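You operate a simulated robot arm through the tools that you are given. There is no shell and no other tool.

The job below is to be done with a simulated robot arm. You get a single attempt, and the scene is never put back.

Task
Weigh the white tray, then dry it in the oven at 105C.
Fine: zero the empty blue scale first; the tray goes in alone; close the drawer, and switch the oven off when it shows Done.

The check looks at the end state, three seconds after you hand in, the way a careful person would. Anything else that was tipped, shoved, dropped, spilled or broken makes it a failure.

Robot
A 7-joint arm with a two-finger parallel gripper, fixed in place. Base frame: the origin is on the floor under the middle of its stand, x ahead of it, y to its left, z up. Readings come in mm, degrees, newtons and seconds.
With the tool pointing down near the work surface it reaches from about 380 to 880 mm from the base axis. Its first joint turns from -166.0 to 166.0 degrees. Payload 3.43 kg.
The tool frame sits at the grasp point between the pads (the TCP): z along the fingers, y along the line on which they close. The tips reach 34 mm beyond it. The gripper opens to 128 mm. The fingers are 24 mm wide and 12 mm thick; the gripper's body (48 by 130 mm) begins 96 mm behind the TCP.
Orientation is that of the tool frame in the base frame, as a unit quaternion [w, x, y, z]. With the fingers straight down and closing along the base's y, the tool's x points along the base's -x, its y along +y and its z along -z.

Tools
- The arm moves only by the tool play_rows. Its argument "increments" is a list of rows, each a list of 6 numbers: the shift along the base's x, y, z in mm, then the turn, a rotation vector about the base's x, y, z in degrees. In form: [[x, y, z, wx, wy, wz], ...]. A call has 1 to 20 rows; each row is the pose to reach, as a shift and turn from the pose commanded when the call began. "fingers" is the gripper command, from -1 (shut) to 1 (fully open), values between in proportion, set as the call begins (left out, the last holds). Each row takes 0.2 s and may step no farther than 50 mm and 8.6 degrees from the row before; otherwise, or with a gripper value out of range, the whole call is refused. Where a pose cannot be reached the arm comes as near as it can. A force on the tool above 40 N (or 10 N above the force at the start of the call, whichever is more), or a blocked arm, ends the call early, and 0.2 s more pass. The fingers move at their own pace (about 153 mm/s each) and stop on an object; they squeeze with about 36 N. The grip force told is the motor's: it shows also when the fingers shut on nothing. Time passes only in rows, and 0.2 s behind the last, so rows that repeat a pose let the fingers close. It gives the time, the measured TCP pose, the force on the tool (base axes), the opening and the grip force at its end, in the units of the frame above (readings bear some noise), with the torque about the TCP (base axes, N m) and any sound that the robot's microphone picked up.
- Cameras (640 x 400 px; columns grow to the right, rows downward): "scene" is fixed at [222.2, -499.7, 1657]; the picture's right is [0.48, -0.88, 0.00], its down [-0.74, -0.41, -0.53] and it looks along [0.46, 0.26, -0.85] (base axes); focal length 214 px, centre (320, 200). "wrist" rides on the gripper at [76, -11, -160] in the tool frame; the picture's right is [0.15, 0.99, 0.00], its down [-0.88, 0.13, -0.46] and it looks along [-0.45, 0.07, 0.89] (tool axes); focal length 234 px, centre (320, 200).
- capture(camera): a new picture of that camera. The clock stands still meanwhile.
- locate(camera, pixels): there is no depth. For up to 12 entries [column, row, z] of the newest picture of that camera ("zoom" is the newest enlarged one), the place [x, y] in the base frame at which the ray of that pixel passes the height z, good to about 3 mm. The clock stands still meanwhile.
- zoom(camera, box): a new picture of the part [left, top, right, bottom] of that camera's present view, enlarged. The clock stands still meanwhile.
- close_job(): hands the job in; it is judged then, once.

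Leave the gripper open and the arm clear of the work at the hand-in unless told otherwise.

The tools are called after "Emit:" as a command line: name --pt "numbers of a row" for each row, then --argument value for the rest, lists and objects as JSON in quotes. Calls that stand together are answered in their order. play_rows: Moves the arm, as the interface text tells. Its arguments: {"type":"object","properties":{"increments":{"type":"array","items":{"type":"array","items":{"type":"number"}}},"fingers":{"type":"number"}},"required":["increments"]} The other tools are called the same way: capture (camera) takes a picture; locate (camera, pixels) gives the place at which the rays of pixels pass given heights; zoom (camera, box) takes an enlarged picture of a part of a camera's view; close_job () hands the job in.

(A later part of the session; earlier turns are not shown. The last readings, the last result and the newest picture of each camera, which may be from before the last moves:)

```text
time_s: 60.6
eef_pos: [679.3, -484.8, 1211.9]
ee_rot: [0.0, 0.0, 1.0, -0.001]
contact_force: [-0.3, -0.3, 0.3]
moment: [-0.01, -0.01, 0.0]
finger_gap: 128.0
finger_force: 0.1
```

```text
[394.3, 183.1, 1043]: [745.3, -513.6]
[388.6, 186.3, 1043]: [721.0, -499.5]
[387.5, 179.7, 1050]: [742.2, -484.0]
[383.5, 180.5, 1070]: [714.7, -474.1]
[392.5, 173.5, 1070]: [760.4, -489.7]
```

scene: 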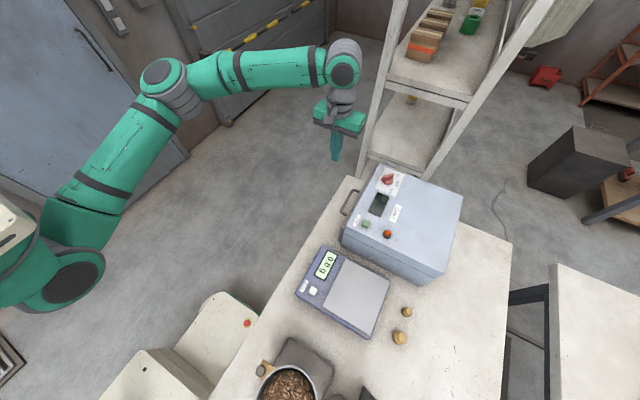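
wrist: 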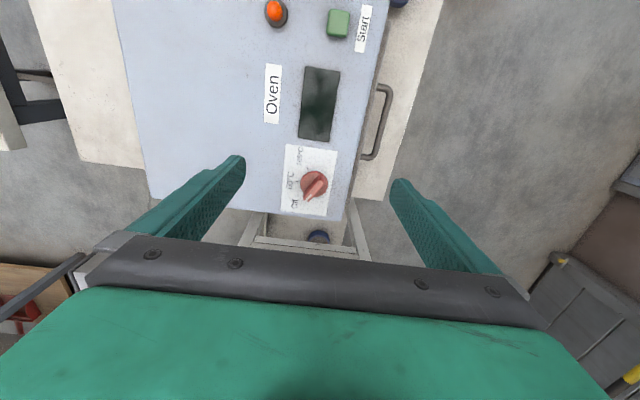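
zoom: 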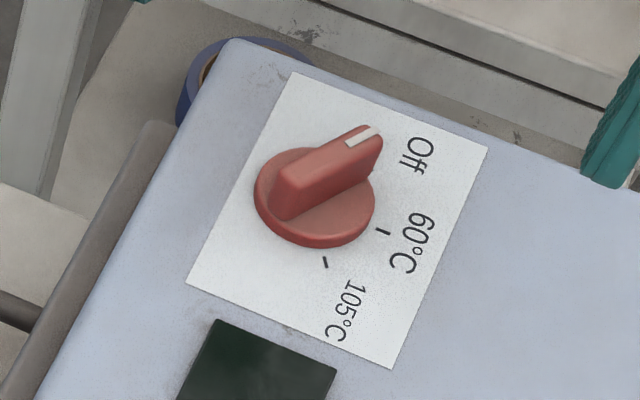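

The knob axis is at about (742, −484). The pointer (Off) is at about −25°, the 60 tick at −86° and the 105 tick at −145°, so 105 °C needs a −120° turn (clockwise from above). The wing lies along −25°, so I'll yaw the gripper −25°, narrow it to about 50 mm, and move above the knob.

Emit:
play_rows --pt "15 0.5 -15 0 0 -7" --pt "31 1 -30 0 0 -14" --pt "47 1.7 -50 0 0 -20" --pt "62 2.3 -70 0 0 -25" --pt "62 2.3 -80 0 0 -25" --fingers -0.2

Emit:
capture --camera "wrist"

Emit:
zoom --camera "wrist" --box '[240, 100, 400, 220]'

Emit:
zoom --camera "scene" --box '[340, 120, 436, 200]'

```text
time_s: 61.8
eef_pos: [716.5, -470.7, 1136.9]
ee_rot: [0.001, 0.217, 0.976, 0.0]
contact_force: [-0.3, -1.2, -0.5]
moment: [0.0, -0.05, -0.01]
finger_gap: 51.2
finger_force: 0.2
out of reach, approached as far as the arm can: row 1, 2, 3, 4, 5
```

```text
taken
```

wrist: 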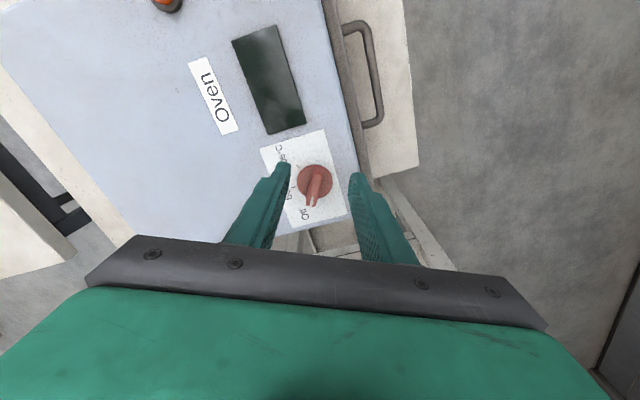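

```text
3.33 times, centred on (320, 160) of wrist
```

zoom: 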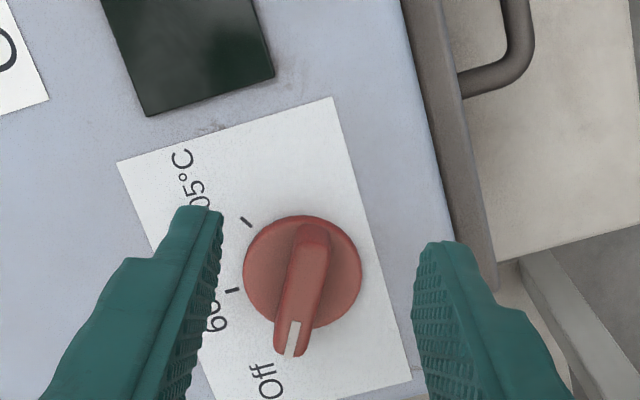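

```text
5.00 times, centred on (388, 160) of scene
```

zoom: 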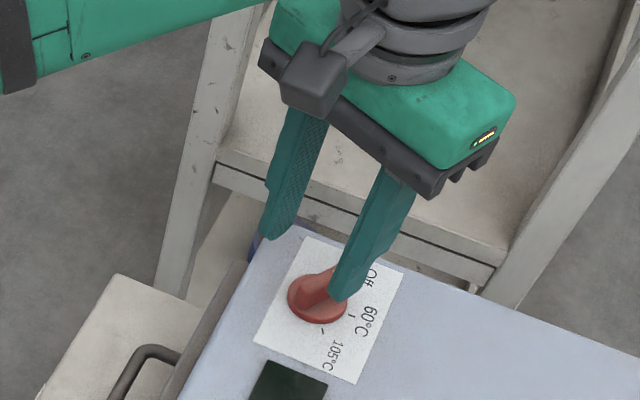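

A vertical tool only reaches about 857 mm from the base, and the knob is at about 886 mm, so I'll need to tilt the tool outward slightly. First I'll measure the wing height by triangulating the white mark at wrist (311.6,202) and scene (392.4,173.5).

Emit:
locate --camera "wrist" --pixels '[[311.6, 202, 1055], [311.6, 202, 1065], [311.6, 202, 1075], [311.6, 202, 1085], [317.9, 168.4, 1070], [309.2, 207.1, 1070], [314.5, 181, 1050]]'

Emit:
locate --camera "scene" --pixels '[[392.4, 173.5, 1055], [392.4, 173.5, 1065], [392.4, 173.5, 1075], [392.4, 173.5, 1085]]'

```text
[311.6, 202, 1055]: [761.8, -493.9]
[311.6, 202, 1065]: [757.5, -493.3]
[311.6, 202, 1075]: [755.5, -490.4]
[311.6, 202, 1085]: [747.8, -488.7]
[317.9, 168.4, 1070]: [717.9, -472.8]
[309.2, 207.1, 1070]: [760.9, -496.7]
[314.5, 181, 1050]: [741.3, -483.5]
```

```text
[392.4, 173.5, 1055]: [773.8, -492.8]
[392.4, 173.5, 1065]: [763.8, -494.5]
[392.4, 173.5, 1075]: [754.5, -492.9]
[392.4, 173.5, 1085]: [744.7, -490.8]
```

Both rays agree at z≈1075, so the wing spans about 1051–1075 and points near −27°. I'll tilt the tool outward 10° along the reach direction and re-approach above the knob.

Emit:
play_rows --pt "-4 2.5 0 -1.8 -2.8 0" --pt "-4 2.5 0 -3.6 -5.6 0" --pt "-4 2.5 0 -5.45 -8.39 0" --pt "-4 2.5 0 -5.45 -8.39 0" --fingers -0.2

Emit:
zoom --camera "wrist" --box '[240, 100, 400, 220]'

```text
time_s: 62.8
eef_pos: [714.4, -466.3, 1137.0]
ee_rot: [0.081, 0.216, 0.973, -0.031]
contact_force: [0.5, 0.5, 0.8]
moment: [0.01, 0.02, 0.01]
finger_gap: 50.9
finger_force: 0.1
```

```text
3.33 times, centred on (320, 160) of wrist
```

zoom: 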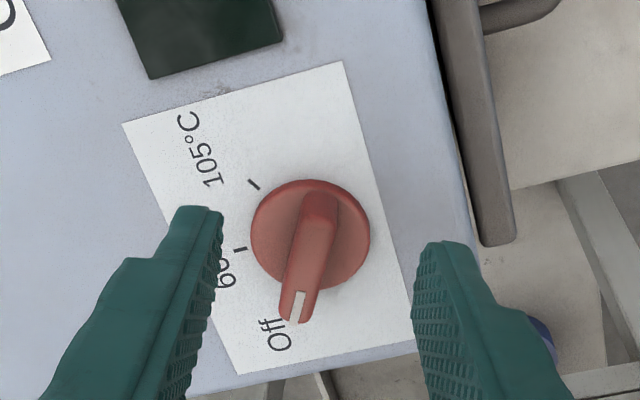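

The tilt worked, and the pose is now (714, −466, 1137) with no reach warning. I'll move outward over the knob to about (738, −481.5).

Emit:
play_rows --pt "12 -7.5 0 0 0 0" --pt "24 -15 0 0 0 0" --pt "24 -15 0 0 0 0" --fingers -0.2

Emit:
capture --camera "wrist"

Emit:
zoom --camera "wrist" --box '[240, 100, 400, 220]'

Emit:
zoom --camera "scene" --box '[340, 120, 436, 200]'

```text
time_s: 63.6
eef_pos: [738.4, -482.1, 1137.2]
ee_rot: [0.081, 0.215, 0.973, -0.03]
contact_force: [0.8, 0.3, 0.0]
moment: [0.0, 0.02, 0.0]
finger_gap: 51.4
finger_force: 0.0
```

```text
taken
```

wrist: 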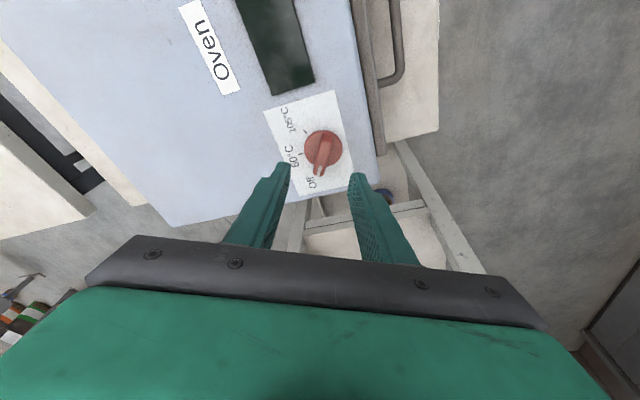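

```text
3.33 times, centred on (320, 160) of wrist
```

zoom: 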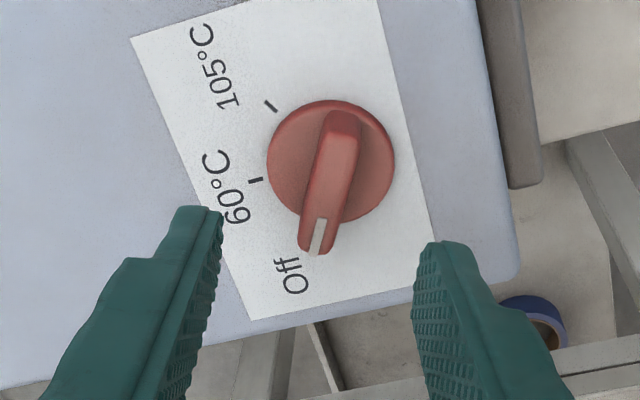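

```text
5.00 times, centred on (388, 160) of scene
```

zoom: 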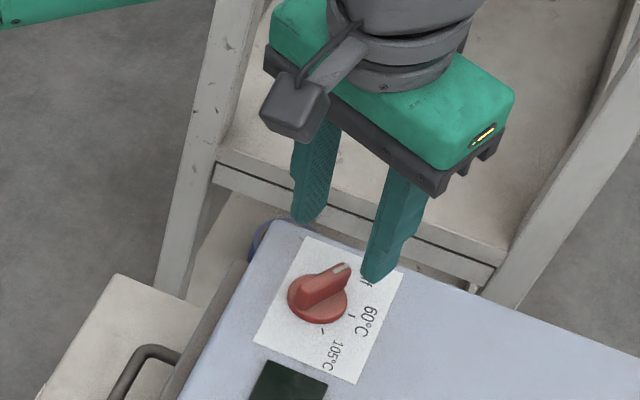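

I'm reaching the knob now. The tips straddle the wing with the closing line roughly perpendicular to it. I'll lower toward the wing in steps.

Emit:
play_rows --pt "0 0 -12 0 0 0" --pt "0 0 -24 0 0 0" --pt "0 0 -32 0 0 0" --pt "0 0 -36 0 0 0" --fingers -0.2

Emit:
zoom --camera "wrist" --box '[240, 100, 400, 220]'

Emit:
zoom --camera "scene" --box '[340, 130, 436, 210]'

```text
time_s: 64.6
eef_pos: [737.4, -484.9, 1101.9]
ee_rot: [0.082, 0.216, 0.972, -0.031]
contact_force: [0.3, -0.4, -0.5]
moment: [0.01, -0.01, -0.02]
finger_gap: 51.2
finger_force: 0.0
```

```text
3.33 times, centred on (320, 160) of wrist
```

zoom: 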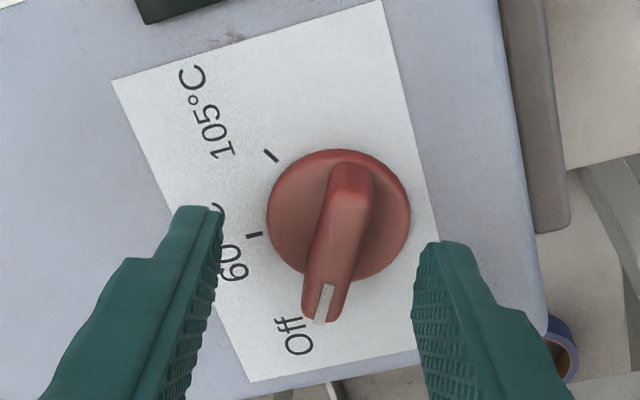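

```text
5.00 times, centred on (388, 170) of scene
```

zoom: 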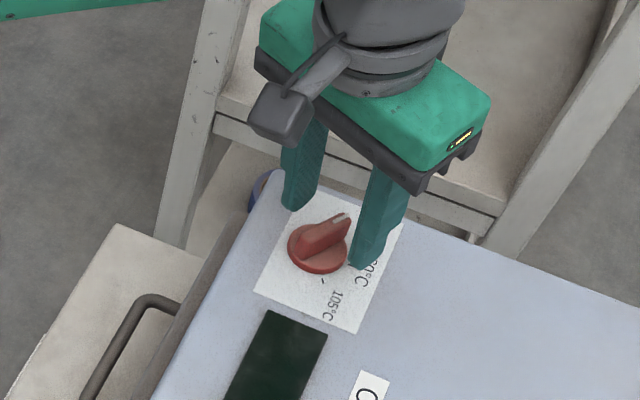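

The wing centre sits about 6–7 mm toward the right finger. I'll shift along the closing direction by about (+2.5, +5.5) mm to centre it and check again.

Emit:
play_rows --pt "2.5 5.5 0 0 0 0" --pt "2.5 5.5 0 0 0 0" --fingers -0.2

Emit:
zoom --camera "wrist" --box '[240, 100, 400, 220]'

```text
time_s: 65.2
eef_pos: [739.7, -478.4, 1103.4]
ee_rot: [0.082, 0.215, 0.973, -0.032]
contact_force: [-0.6, 0.0, -0.9]
moment: [0.0, 0.01, -0.02]
finger_gap: 51.2
finger_force: 0.1
```

```text
3.33 times, centred on (320, 160) of wrist
```

zoom: 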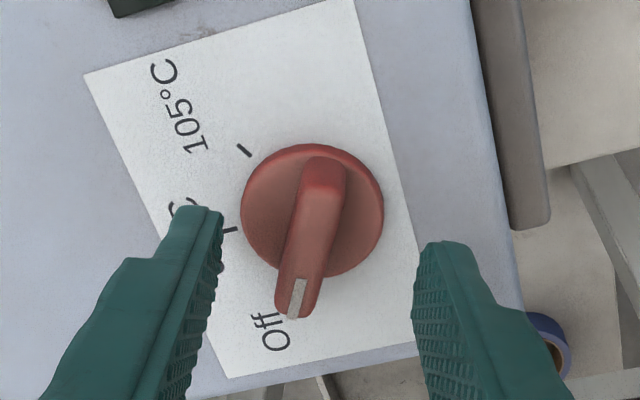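

The wing is now centred at zoom x≈318. I'll lower about 12 mm so the tips flank the wing just above the disc.

Emit:
play_rows --pt "0 0 -5 0 0 0" --pt "0 0 -9 0 0 0" --pt "0 0 -12 0 0 0" --fingers -0.2

Emit:
zoom --camera "wrist" --box '[240, 100, 400, 220]'

Emit:
zoom --camera "scene" --box '[356, 150, 420, 200]'

```text
time_s: 66.0
eef_pos: [739.5, -478.4, 1089.1]
ee_rot: [0.081, 0.215, 0.973, -0.031]
contact_force: [-0.2, -0.7, -0.1]
moment: [0.01, 0.03, -0.01]
finger_gap: 51.1
finger_force: 0.2
```

```text
3.33 times, centred on (320, 160) of wrist
```

zoom: 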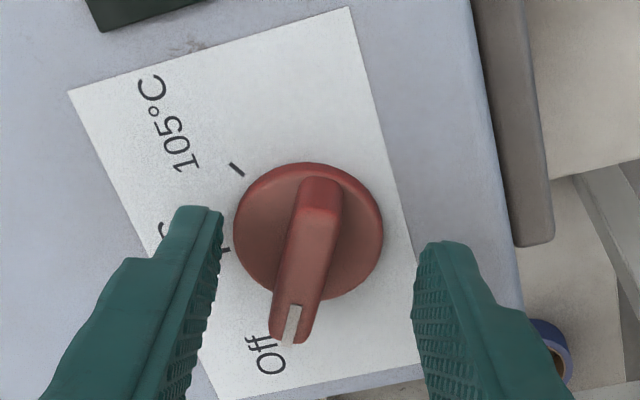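

```text
8.00 times, centred on (388, 175) of scene
```

zoom: 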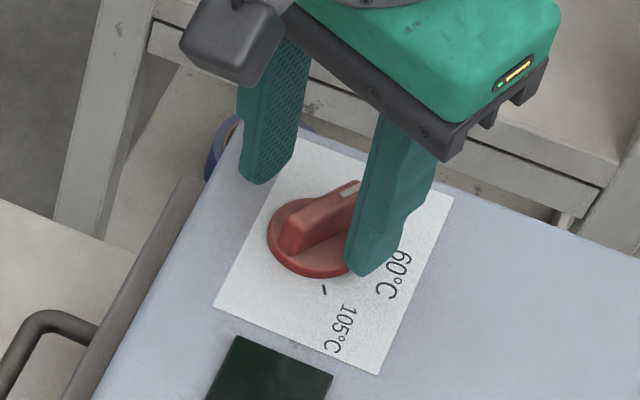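

The tips are at z≈1056 on either side of the wing with no contact. I'll close on the wing.

Emit:
play_rows --pt "0 0 0 0 0 0" --pt "0 0 0 0 0 0" --pt "0 0 0 0 0 0" --fingers -1

Emit:
zoom --camera "wrist" --box '[240, 100, 400, 220]'

Emit:
zoom --camera "scene" --box '[356, 150, 420, 200]'

```text
time_s: 66.8
eef_pos: [738.6, -480.0, 1090.2]
ee_rot: [0.082, 0.218, 0.972, -0.033]
contact_force: [-5.4, -27.6, -2.8]
moment: [-0.35, -0.14, -1.12]
finger_gap: 12.2
finger_force: 45.2
```

```text
3.33 times, centred on (320, 160) of wrist
```

zoom: 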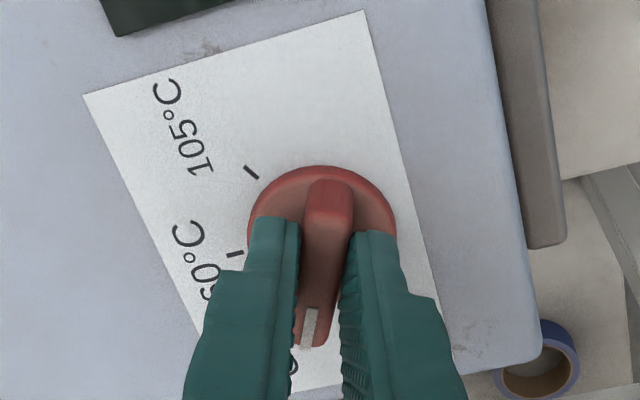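

```text
8.00 times, centred on (388, 175) of scene
```

zoom: 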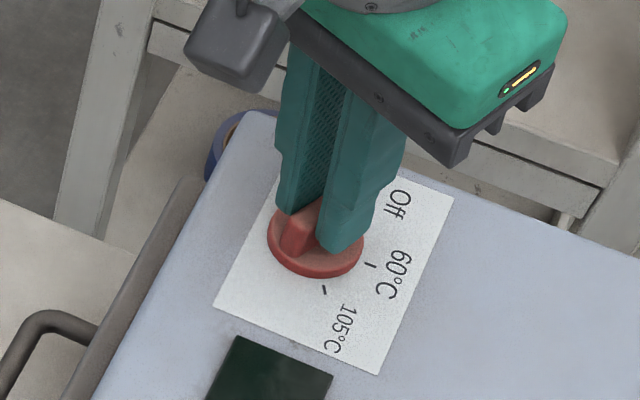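

The wing is gripped with a 12.2 mm gap, but a 28 N side load shows I'm about 2 mm off-centre. I'll ease the TCP toward −y to relieve it.

Emit:
play_rows --pt "-0.4 -1 0 0 0 0" --pt "-0.6 -1.6 0 0 0 0" --fingers -1

```text
time_s: 67.4
eef_pos: [738.9, -480.3, 1090.1]
ee_rot: [0.081, 0.218, 0.972, -0.031]
contact_force: [-13.0, -24.8, -0.4]
moment: [-0.6, -0.69, -1.15]
finger_gap: 12.2
finger_force: 45.4
```

Emit:
play_rows --pt "-0.8 -1.2 0 0 0 0" --pt "-1.2 -2 0 0 0 0" --fingers -1

```text
time_s: 68.0
eef_pos: [738.6, -480.9, 1090.4]
ee_rot: [0.082, 0.215, 0.973, -0.029]
contact_force: [-9.7, -18.4, 2.2]
moment: [0.21, 0.31, -1.14]
finger_gap: 12.3
finger_force: 44.7
```

The side load is falling and the grip is firm. I'll try the first part of the turn, about −20° about the tool axis, while easing the offset a little more.

Emit:
play_rows --pt "-0.5 -1 0 0.73 -0.47 -4.92" --pt "-1 -2 0 1.46 -0.95 -9.85" --pt "-1 -2 0 2.19 -1.42 -14.77" --pt "-1 -2 0 2.91 -1.89 -19.7" --fingers -1

Emit:
zoom --camera "wrist" --box '[240, 100, 400, 220]'

Emit:
zoom --camera "scene" --box '[356, 150, 420, 200]'

```text
time_s: 69.0
eef_pos: [740.1, -480.9, 1090.7]
ee_rot: [0.086, 0.381, 0.92, -0.014]
contact_force: [-3.1, 8.7, 3.3]
moment: [-0.7, 0.06, 0.03]
finger_gap: 12.4
finger_force: 45.4
```

```text
3.33 times, centred on (320, 160) of wrist
```

zoom: 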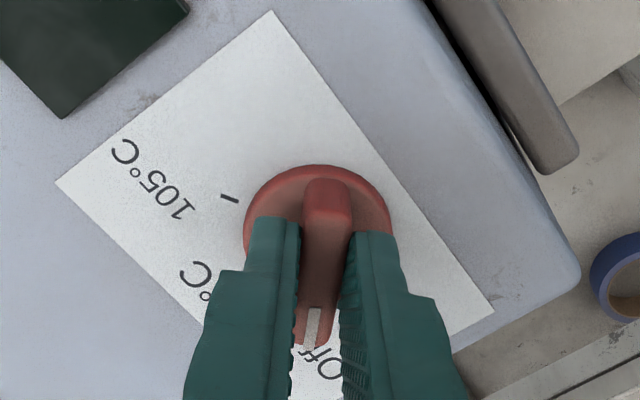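

```text
8.00 times, centred on (388, 175) of scene
```

zoom: 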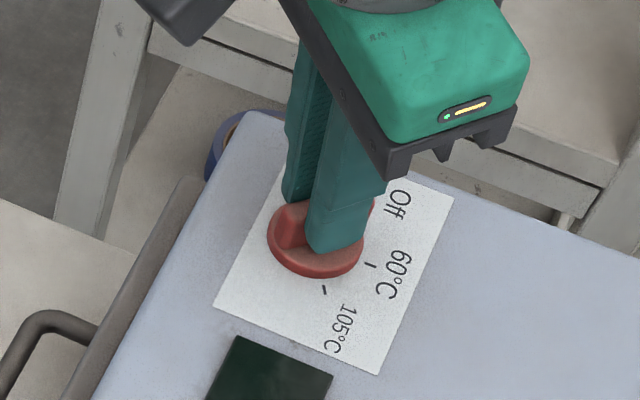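

The knob turned with the gripper at low force. I'll continue another −40°.

Emit:
play_rows --pt "0 0 0 0.97 -0.63 -6.57" --pt "0 0 0 1.94 -1.26 -13.13" --pt "0 0 0 2.91 -1.89 -19.7" --pt "0 0 0 3.89 -2.52 -26.27" --pt "0 0 0 4.86 -3.15 -32.83" --pt "0 0 0 5.83 -3.78 -39.4" --fingers -1

Emit:
zoom --camera "wrist" --box '[240, 100, 400, 220]'

Emit:
zoom --camera "scene" --box '[356, 150, 420, 200]'

```text
time_s: 69.9
eef_pos: [733.2, -470.7, 1082.3]
ee_rot: [0.099, 0.453, 0.886, -0.014]
contact_force: [8.4, -4.2, -0.6]
moment: [0.4, 1.32, 0.07]
finger_gap: 13.0
finger_force: 44.9
out of reach, approached as far as the arm can: row 1, 2, 3, 4
stopped in row 4: the force on the tool passed its limit at 110 N (the readings are from after the stop); the commanded pose is now the measured one
```

```text
3.33 times, centred on (320, 160) of wrist
```

zoom: 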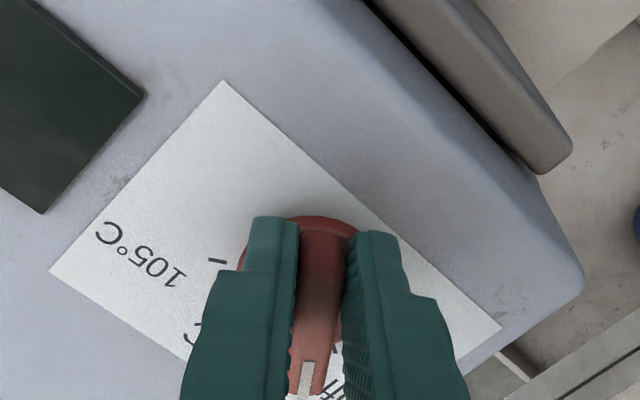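

```text
8.00 times, centred on (388, 175) of scene
```

zoom: 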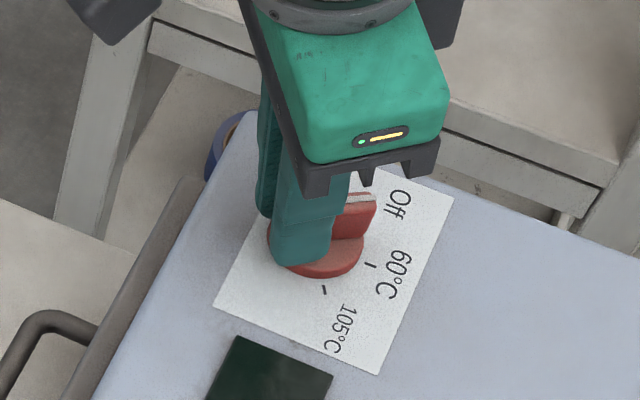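

The arm hit its reach limit while turning and stopped on force. The tool is now at about yaw −54°. I'll open the fingers, lift clear and look at the knob before planning a better way.

Emit:
play_rows --pt "0 0 0 0 0 0" --pt "0 0 0 0 0 0" --fingers -0.2

Emit:
play_rows --pt "-2 1 15 0 0 0" --pt "-5 3 35 0 0 0" --pt "-15 10 60 0 0 0" --pt "-30 20 80 0 0 0" --fingers -0.2

Emit:
capture --camera "wrist"

Emit:
zoom --camera "scene" --box '[356, 150, 420, 200]'

```text
time_s: 70.5
eef_pos: [731.0, -472.0, 1081.2]
ee_rot: [0.098, 0.453, 0.886, -0.014]
contact_force: [-0.8, -0.3, 0.3]
moment: [-0.03, 0.03, 0.0]
finger_gap: 51.1
finger_force: 0.0
```

```text
time_s: 71.5
eef_pos: [701.6, -451.4, 1162.2]
ee_rot: [0.1, 0.453, 0.886, -0.014]
contact_force: [1.2, 0.3, -0.7]
moment: [0.02, 0.01, 0.0]
finger_gap: 51.5
finger_force: 0.0
```

```text
taken
```

wrist: 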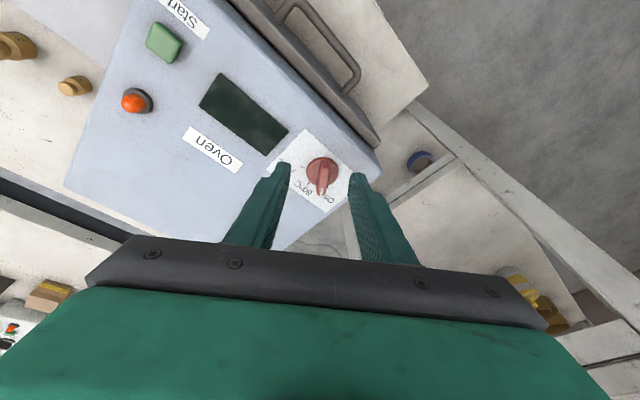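

```text
8.00 times, centred on (388, 175) of scene
```

zoom: 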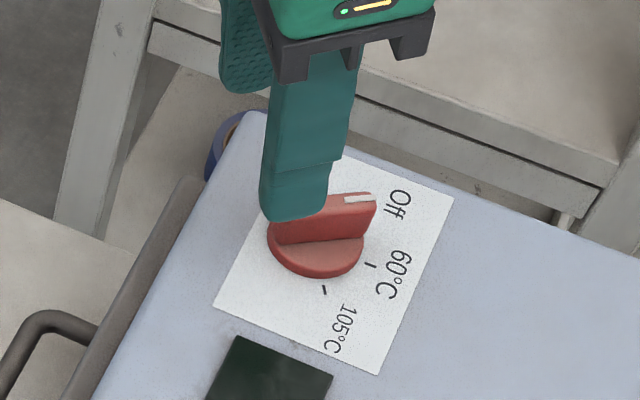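

The knob is intact, part-way between Off and 60 (about −55°), and it holds its position. In free space, closer in at a smaller radius, I'll test whether the wrist can yaw the full range.

Emit:
play_rows --pt "-20 13 10 0 0 0" --pt "-41 26 18 0 0 0" --pt "-41 26 18 1.32 -0.92 -7.84" --pt "-41 26 18 2.63 -1.85 -15.7" --pt "-41 26 18 3.95 -2.77 -23.5" --pt "-41 26 18 5.26 -3.69 -31.4" --pt "-41 26 18 6.58 -4.62 -39.2" --pt "-41 26 18 7.9 -5.54 -47" --pt "-41 26 18 9.2 -6.46 -54.9" --pt "-41 26 18 10.5 -7.39 -62.7" --pt "-41 26 18 11.8 -8.31 -70.6" --pt "-41 26 18 13.2 -9.23 -78.4" --pt "-41 26 18 14.5 -10.2 -86.2" --fingers -0.2

Emit:
capture --camera "wrist"

Emit:
capture --camera "scene"

```text
time_s: 73.8
eef_pos: [640.6, -425.3, 1084.3]
ee_rot: [0.235, 0.674, 0.695, 0.089]
contact_force: [-2.1, 21.0, 31.3]
moment: [0.81, 0.6, -0.31]
finger_gap: 43.9
finger_force: 0.1
out of reach, approached as far as the arm can: row 4, 5, 6, 7, 8, 9, 10, 11
stopped in row 11: the force on the tool passed its limit at 70 N (the readings are from after the stop); the commanded pose is now the measured one
```

```text
taken
```

wrist: 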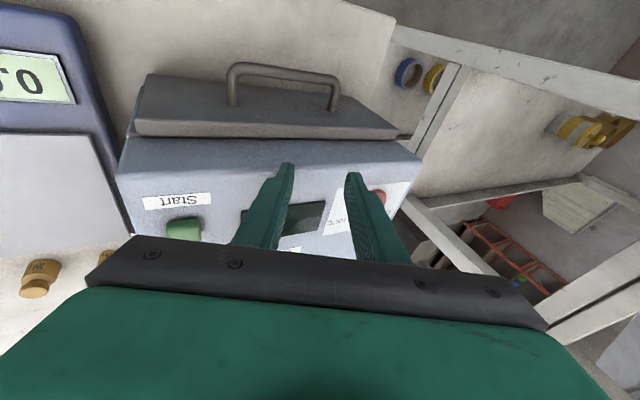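

```text
taken
```

scene: 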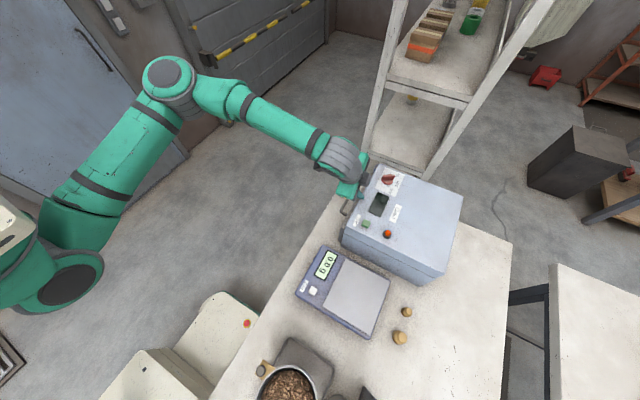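

The wrist's yaw limit is one-sided, so going further negative makes the arm dip. It touched the oven top and stopped. I'll raise straight up at once and check that everything is intact.

Emit:
play_rows --pt "0 0 15 0 0 0" --pt "-5 3 45 0 0 0" --pt "-10 6 85 0 0 0" --pt "-15 10 125 0 0 0" --pt "-20 12 160 0 0 0" --fingers -0.2

Emit:
capture --camera "scene"

Emit:
zoom --camera "scene" --box '[320, 150, 480, 290]'

Emit:
capture --camera "wrist"

```text
time_s: 75.0
eef_pos: [636.3, -423.0, 1116.3]
ee_rot: [0.233, 0.675, 0.695, 0.088]
contact_force: [1.1, 0.0, -0.2]
moment: [0.01, 0.01, 0.03]
finger_gap: 51.2
finger_force: 0.0
out of reach, approached as far as the arm can: row 2, 3, 4, 5
```

```text
taken
```

scene: 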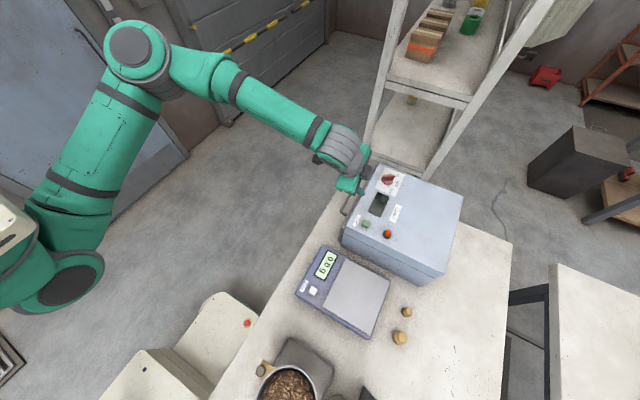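

```text
2.86 times, centred on (400, 220) of scene
```

zoom: 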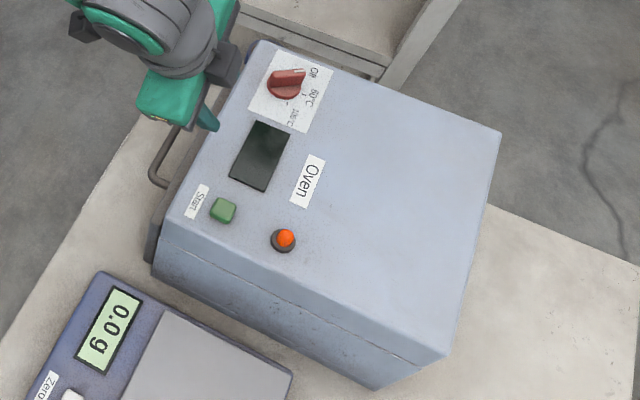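

```text
taken
```

wrist: 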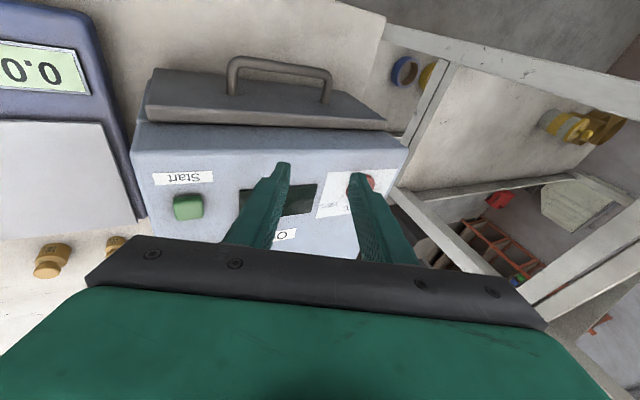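

The oven, drawer and dial all look undisturbed. I'll unwind the yaw in the positive direction back to a vertical tool while moving up and inward, in small steps.

Emit:
play_rows --pt "-3 2 6 -0.64 3.37 7.41" --pt "-6 4 14 -1.28 6.74 14.8" --pt "-9 6 24 -1.92 10.1 22.2" --pt "-12 8 36 -2.56 13.5 29.6" --pt "-15 10 50 -3.19 16.9 37.1" --pt "-18 12 65 -3.83 20.2 44.5" --pt "-21 14 80 -4.47 23.6 51.9" --pt "-24 16 95 -5.11 27 59.3" --pt "-27 18 110 -5.75 30.35 66.7" --fingers -0.2

Emit:
capture --camera "wrist"

```text
time_s: 77.0
eef_pos: [609.6, -406.7, 1227.0]
ee_rot: [-0.003, 0.175, 0.985, -0.003]
contact_force: [0.1, 0.0, -0.1]
moment: [0.03, -0.02, 0.04]
finger_gap: 51.1
finger_force: 0.1
```

```text
taken
```

wrist: 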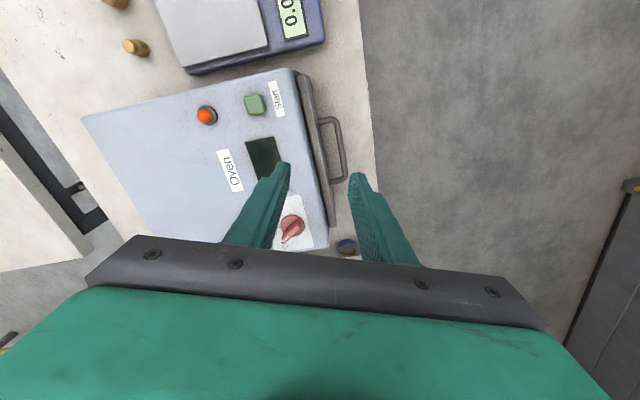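

The tool is vertical again at yaw −20°. The dial wing can also be gripped from the other side (yaw ≈ +125°), turning −90° down to +35°, which stays well away from the limit. I'll rotate the wrist positive in two stages at a safe height.

Emit:
play_rows --pt "-5 7 5 0 0 8" --pt "-10 14 10 0 0 16" --pt "-15 21 15 0 0 24" --pt "-20 28 20 0 0 32" --pt "-25 35 25 0 0 40" --pt "-30 42 25 0 0 48" --pt "-35 49 25 0 0 56" --pt "-40 56 25 0 0 64" --pt "-40 60 25 0 0 72" --fingers -0.2

```text
time_s: 79.0
eef_pos: [569.9, -347.0, 1250.7]
ee_rot: [-0.001, -0.438, 0.899, -0.003]
contact_force: [0.1, 0.2, -0.3]
moment: [0.01, -0.01, 0.02]
finger_gap: 51.1
finger_force: 0.1
```

Fine so far, with yaw at +52°. I'll continue to about +125°.

Emit:
play_rows --pt "0 0 0 0 0 8" --pt "0 0 0 0 0 16" --pt "0 0 0 0 0 24" --pt "0 0 0 0 0 32" --pt "0 0 0 0 0 40" --pt "0 0 0 0 0 48" --pt "0 0 0 0 0 56" --pt "0 0 0 0 0 64" --pt "0 0 0 0 0 72" --fingers -0.2

Emit:
capture --camera "wrist"

Emit:
zoom --camera "scene" --box '[356, 150, 420, 200]'

```text
time_s: 81.0
eef_pos: [569.3, -346.3, 1251.5]
ee_rot: [-0.002, 0.883, -0.47, 0.003]
contact_force: [-0.2, 0.3, -0.3]
moment: [0.01, 0.0, 0.03]
finger_gap: 51.1
finger_force: 0.0
```

```text
taken
```

wrist: 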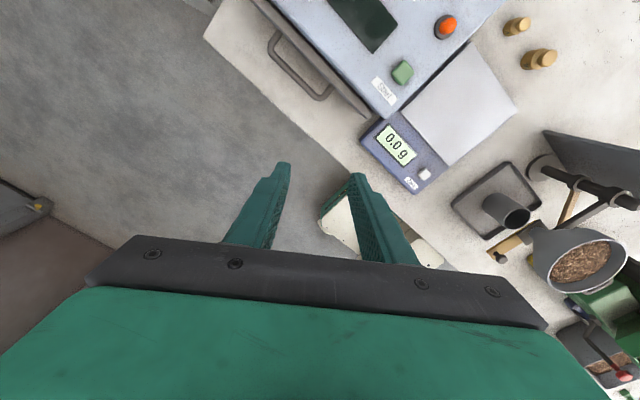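

```text
8.00 times, centred on (388, 175) of scene
```

zoom: 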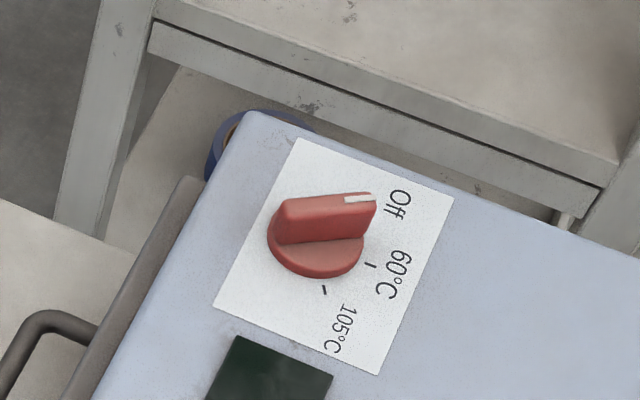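

Yaw is now +124° with no reach problem. I'll measure the current wing direction from its white mark at scene (393,174.9) and its tail end.

Emit:
locate --camera "scene" --pixels '[[393, 174.9, 1075], [384, 176.2, 1075], [394.9, 174.6, 1075], [387.6, 180.3, 1050], [394.4, 183.2, 1043], [388.6, 186.2, 1043], [366, 223, 1050]]'

```text
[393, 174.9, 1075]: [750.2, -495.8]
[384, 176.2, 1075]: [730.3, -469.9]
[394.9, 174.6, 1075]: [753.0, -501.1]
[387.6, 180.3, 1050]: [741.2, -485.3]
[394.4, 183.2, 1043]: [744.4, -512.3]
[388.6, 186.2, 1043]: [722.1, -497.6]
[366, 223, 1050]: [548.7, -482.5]
```

The wing is at about −54°, so gripping at yaw +126° will line up. I'll apply the 11° outward tilt here, then move over the knob in steps at a safe height.

Emit:
play_rows --pt "10 -8 0 -3 -4.6 1" --pt "20 -16 0 -6.02 -9.21 2" --pt "50 -40 -10 -6.02 -9.21 2" --pt "85 -68 -25 -6.02 -9.21 2" --pt "120 -96 -45 -6.02 -9.21 2" --pt "150 -120 -70 -6.02 -9.21 2" --pt "169 -135 -95 -6.02 -9.21 2" --fingers -0.2

Emit:
capture --camera "wrist"

Emit:
zoom --camera "wrist" --box '[240, 60, 400, 180]'

Emit:
zoom --camera "scene" --box '[340, 120, 436, 200]'

```text
time_s: 82.6
eef_pos: [739.2, -482.4, 1155.1]
ee_rot: [0.007, 0.886, -0.454, 0.098]
contact_force: [-0.4, -0.5, -0.6]
moment: [-0.02, -0.02, 0.01]
finger_gap: 51.2
finger_force: 0.0
```

```text
taken
```

wrist: 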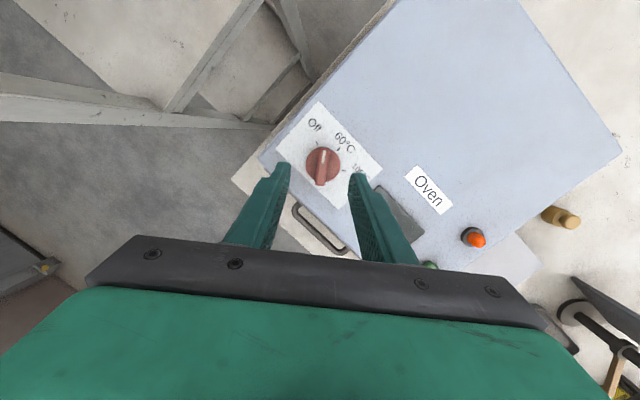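

```text
3.33 times, centred on (320, 120) of wrist
```

zoom: 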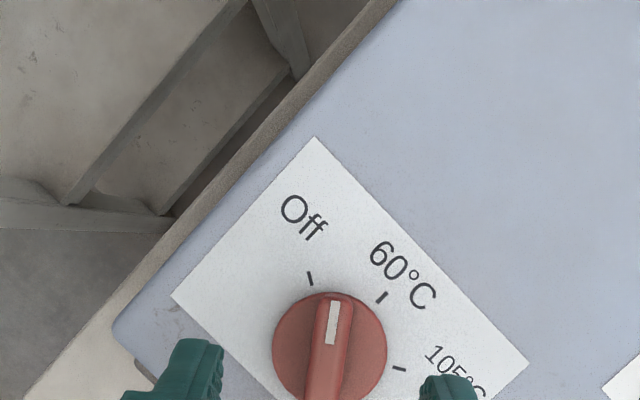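

```text
5.00 times, centred on (388, 160) of scene
```

zoom: 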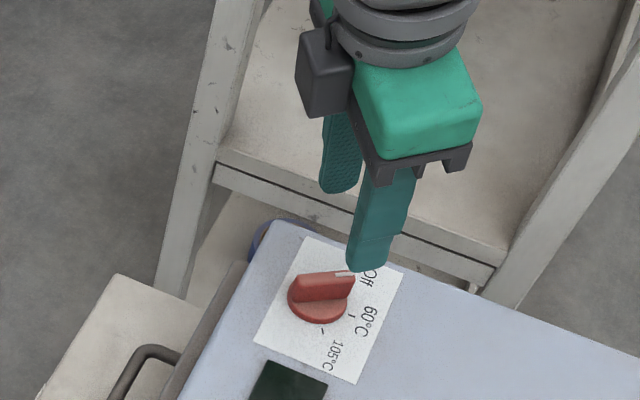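

I'm above the knob with no reach warning, and all three ticks are visible. I'll zoom on the knob and tips to check alignment.

Emit:
zoom --camera "wrist" --box '[256, 120, 384, 216]'

Emit:
locate --camera "wrist" --pixels '[[317, 143.4, 1043], [338.3, 149.1, 1043], [343.7, 170.4, 1043], [323, 166, 1050], [321.5, 172, 1075], [324, 152, 1075], [320, 184, 1075]]'

```text
4.17 times, centred on (320, 168) of wrist
```

zoom: 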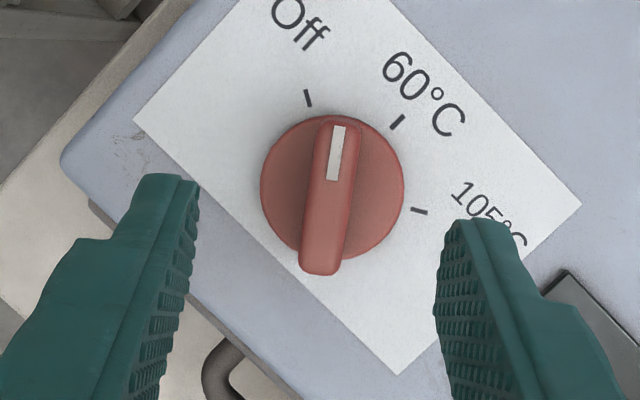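

```text
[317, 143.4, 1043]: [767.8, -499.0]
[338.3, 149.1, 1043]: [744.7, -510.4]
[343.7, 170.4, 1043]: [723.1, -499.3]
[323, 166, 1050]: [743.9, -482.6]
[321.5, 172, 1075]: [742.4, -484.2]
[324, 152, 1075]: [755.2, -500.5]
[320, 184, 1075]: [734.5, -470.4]
```

The alignment is within about 2°. The knob centre is at about (742.5, −484). I'll lower to just above the wing and check centring.

Emit:
play_rows --pt "0 0 -20 0 0 0" --pt "0 0 -40 0 0 0" --pt "0 0 -52 0 0 0" --fingers -0.2

Emit:
zoom --camera "wrist" --box '[240, 110, 400, 230]'

```text
time_s: 83.4
eef_pos: [738.9, -480.7, 1102.9]
ee_rot: [0.006, 0.886, -0.453, 0.097]
contact_force: [1.2, -0.4, 0.2]
moment: [-0.01, 0.0, -0.01]
finger_gap: 51.0
finger_force: 0.0
```

```text
3.33 times, centred on (320, 170) of wrist
```

zoom: 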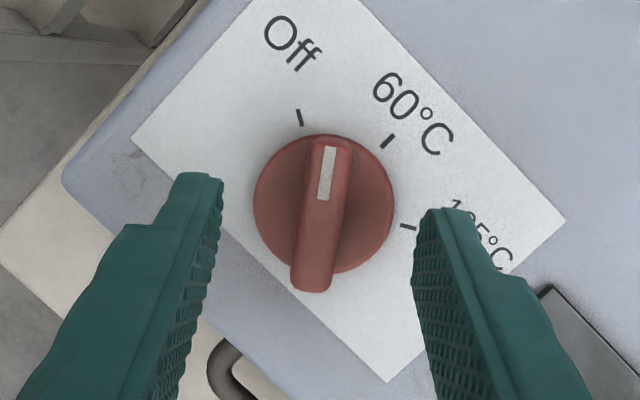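

Almost centred. I'll shift about 1.3 mm along the closing direction and lower 13 mm to flank the wing.

Emit:
play_rows --pt "-1 -0.8 -5 0 0 0" --pt "-1 -0.8 -10 0 0 0" --pt "-1 -0.8 -13 0 0 0" --fingers -0.2

Emit:
zoom --camera "wrist" --box '[240, 110, 400, 230]'

```text
time_s: 84.2
eef_pos: [739.0, -482.5, 1091.0]
ee_rot: [0.006, 0.886, -0.453, 0.097]
contact_force: [0.3, 0.3, 0.3]
moment: [0.01, 0.03, 0.03]
finger_gap: 51.3
finger_force: 0.1
```

```text
3.33 times, centred on (320, 170) of wrist
```

zoom: 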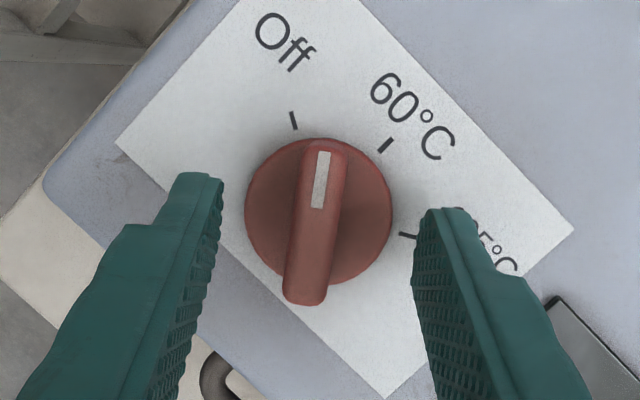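

It's centred now, with the wing at x≈319 against a finger midpoint of 318. I'll close on it.

Emit:
play_rows --pt "0 0 0 0 0 0" --pt "0 0 0 0 0 0" --fingers -1

Emit:
zoom --camera "wrist" --box '[240, 110, 400, 230]'

```text
time_s: 84.8
eef_pos: [739.9, -480.3, 1091.8]
ee_rot: [0.008, 0.886, -0.452, 0.098]
contact_force: [9.7, 3.1, 0.8]
moment: [-0.47, 0.03, 0.09]
finger_gap: 12.7
finger_force: 45.2
```

```text
3.33 times, centred on (320, 170) of wrist
```

zoom: 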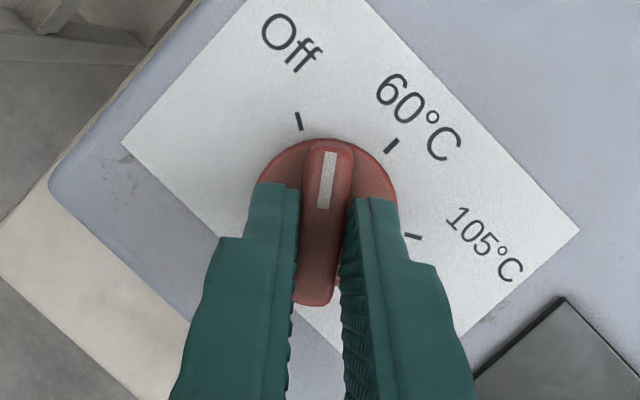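

The grip is good with only about 10 N of side load. I'll turn −40° about the tool axis in small steps.

Emit:
play_rows --pt "0 0 0 0.83 -0.51 -4.89" --pt "0 0 0 1.66 -1.03 -9.79" --pt "0 0 0 2.77 -1.71 -16.3" --pt "0 0 0 3.88 -2.4 -22.8" --pt "0 0 0 4.99 -3.08 -29.4" --pt "0 0 0 6.1 -3.77 -35.9" --pt "0 0 0 6.66 -4.11 -39.1" --fingers -1

Emit:
zoom --camera "wrist" --box '[240, 110, 400, 230]'

Emit:
zoom --camera "scene" --box '[356, 150, 420, 200]'

```text
time_s: 86.4
eef_pos: [739.3, -482.5, 1090.6]
ee_rot: [0.029, -0.679, 0.727, -0.095]
contact_force: [31.5, 4.8, 9.6]
moment: [-1.11, -0.34, 0.13]
finger_gap: 13.8
finger_force: 44.9
```

```text
3.33 times, centred on (320, 170) of wrist
```

zoom: 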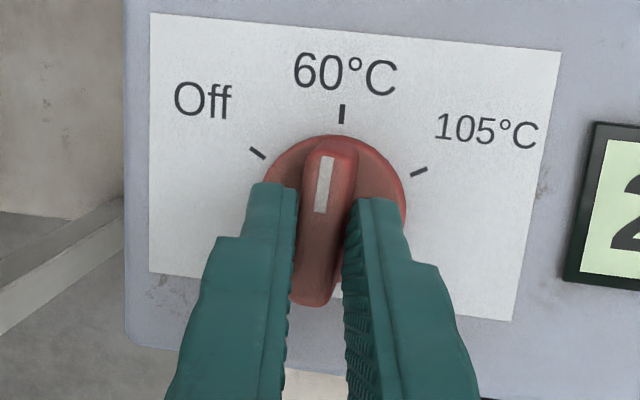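

```text
8.00 times, centred on (388, 175) of scene
```

zoom: 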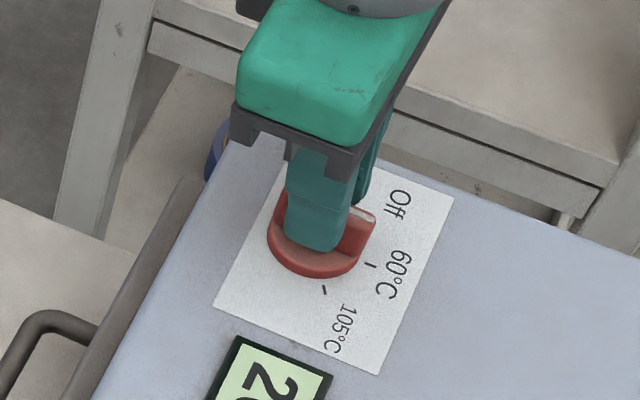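

The display has lit up ("2…") and the pointer is just short of 60. There's a 31 N side load in +x, so I'll shift the TCP +x to relieve it before going on.

Emit:
play_rows --pt "1.5 0 0 0 0 0" --pt "3 0 0 0 0 0" --fingers -1

```text
time_s: 87.0
eef_pos: [739.6, -481.4, 1090.1]
ee_rot: [0.028, -0.678, 0.728, -0.094]
contact_force: [9.6, 15.8, 16.1]
moment: [0.61, 0.14, 0.1]
finger_gap: 13.7
finger_force: 44.2
```

Emit:
play_rows --pt "0.5 1 1 0.84 -0.5 -4.9" --pt "1 2 1 1.68 -0.99 -9.79" --pt "1.5 2 1 2.52 -1.49 -14.7" --fingers -1

Emit:
zoom --camera "wrist" --box '[240, 110, 400, 230]'

```text
time_s: 87.8
eef_pos: [739.8, -482.0, 1091.4]
ee_rot: [0.038, -0.575, 0.812, -0.089]
contact_force: [-1.4, 3.5, -0.3]
moment: [-0.85, 0.83, 0.05]
finger_gap: 14.1
finger_force: 45.1
```

```text
3.33 times, centred on (320, 170) of wrist
```

zoom: 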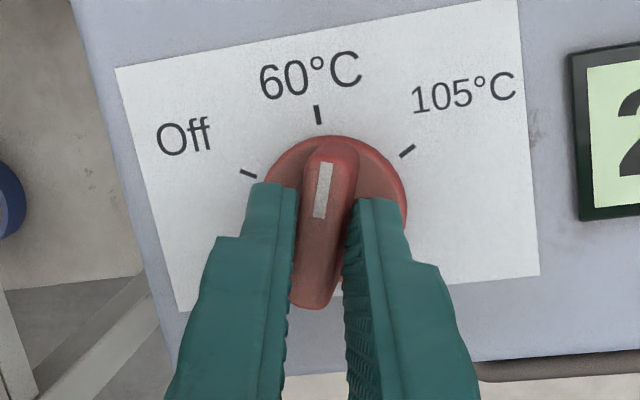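

Forces are low and the pointer is past 60. I'll turn another −30°.

Emit:
play_rows --pt "0 0 0 0.98 -0.6 -5.88" --pt "0 0 0 1.97 -1.21 -11.8" --pt "0.5 0 0 2.95 -1.81 -17.6" --pt "1 0 0 3.94 -2.42 -23.5" --pt "1 0 0 4.92 -3.02 -29.4" --fingers -1

Emit:
zoom --camera "wrist" --box '[240, 110, 400, 230]'

Emit:
zoom --camera "scene" --box '[356, 150, 420, 200]'

```text
time_s: 89.0
eef_pos: [740.7, -482.1, 1092.0]
ee_rot: [0.06, -0.346, 0.933, -0.078]
contact_force: [-28.3, 6.5, 3.3]
moment: [-0.23, 1.9, -0.05]
finger_gap: 13.6
finger_force: 45.0
```

```text
3.33 times, centred on (320, 170) of wrist
```

zoom: 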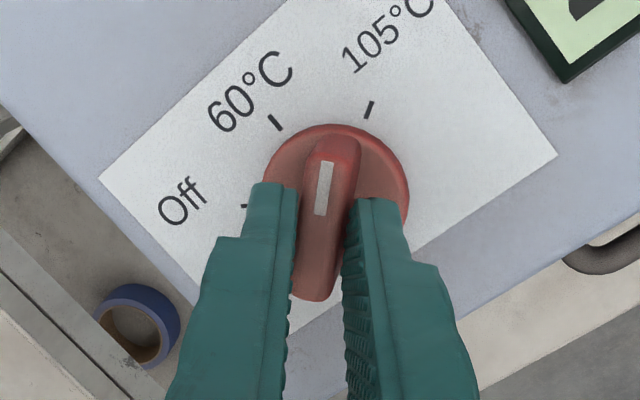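

```text
8.00 times, centred on (388, 175) of scene
```

zoom: 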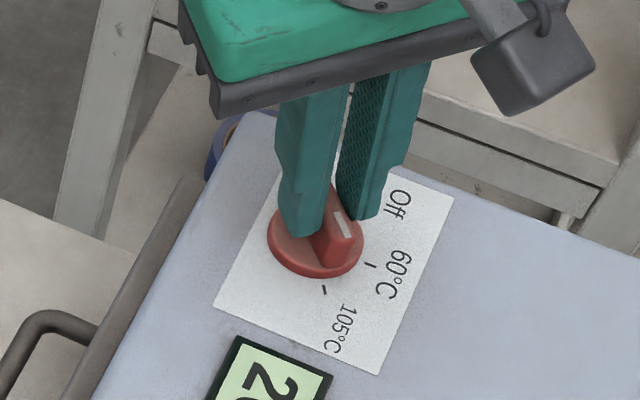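

The pointer is now about 10° short of the 105 tick, with a 28 N side load in −x. I'll ease −2.5 mm in x and add a few more degrees.

Emit:
play_rows --pt "-1.2 0.3 0 0 0 0" --pt "-2.5 0.5 0 0 0 0" --pt "-2.5 0.5 0 0.66 -0.4 -3.92" --fingers -1

Emit:
zoom --camera "wrist" --box '[240, 110, 400, 230]'

```text
time_s: 89.8
eef_pos: [741.1, -480.4, 1093.6]
ee_rot: [0.064, -0.315, 0.944, -0.077]
contact_force: [-10.1, -7.4, 5.8]
moment: [-0.64, 1.43, -0.11]
finger_gap: 13.8
finger_force: 44.8
```

```text
3.33 times, centred on (320, 170) of wrist
```

zoom: 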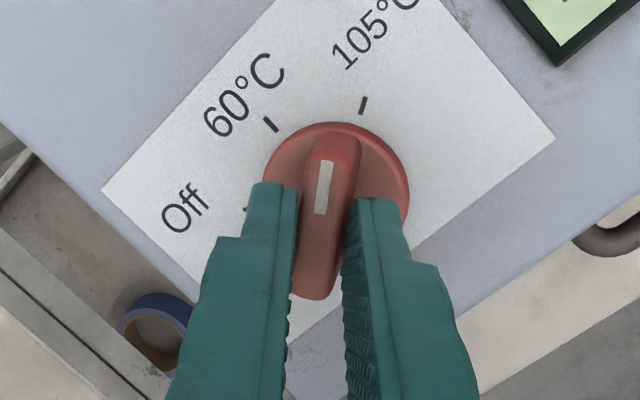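

About 8° remain to the 105 tick in the image. I'll turn −8° more.

Emit:
play_rows --pt "-0.5 0 0 0.66 -0.4 -3.92" --pt "-1 0 0 1.31 -0.8 -7.83" --fingers -1

Emit:
zoom --camera "wrist" --box '[240, 110, 400, 230]'

Emit:
zoom --camera "scene" --box '[356, 150, 420, 210]'

```text
time_s: 90.4
eef_pos: [742.0, -480.9, 1093.3]
ee_rot: [0.069, -0.249, 0.963, -0.074]
contact_force: [11.2, -21.0, 11.2]
moment: [-0.9, 0.74, 0.18]
finger_gap: 13.3
finger_force: 44.4
```

```text
3.33 times, centred on (320, 170) of wrist
```

zoom: 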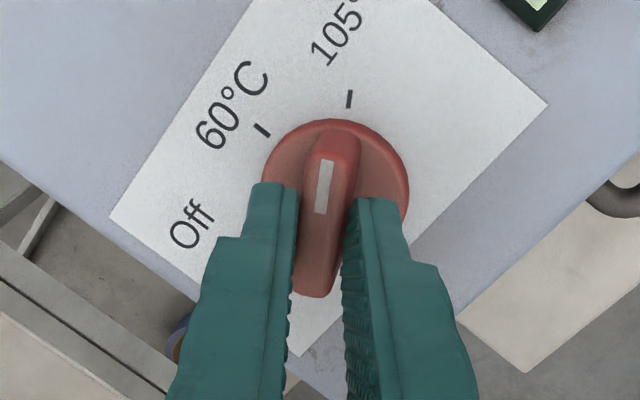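

```text
6.67 times, centred on (388, 180) of scene
```

zoom: 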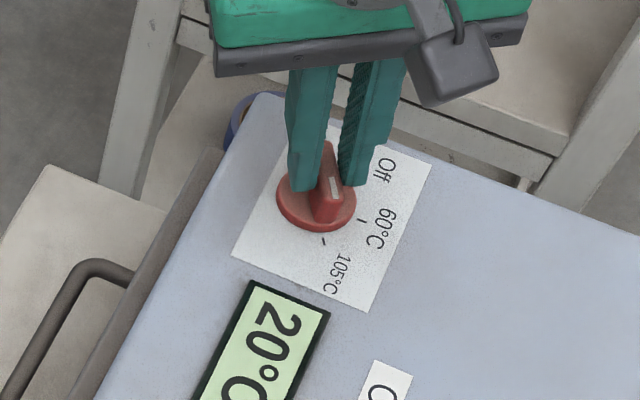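

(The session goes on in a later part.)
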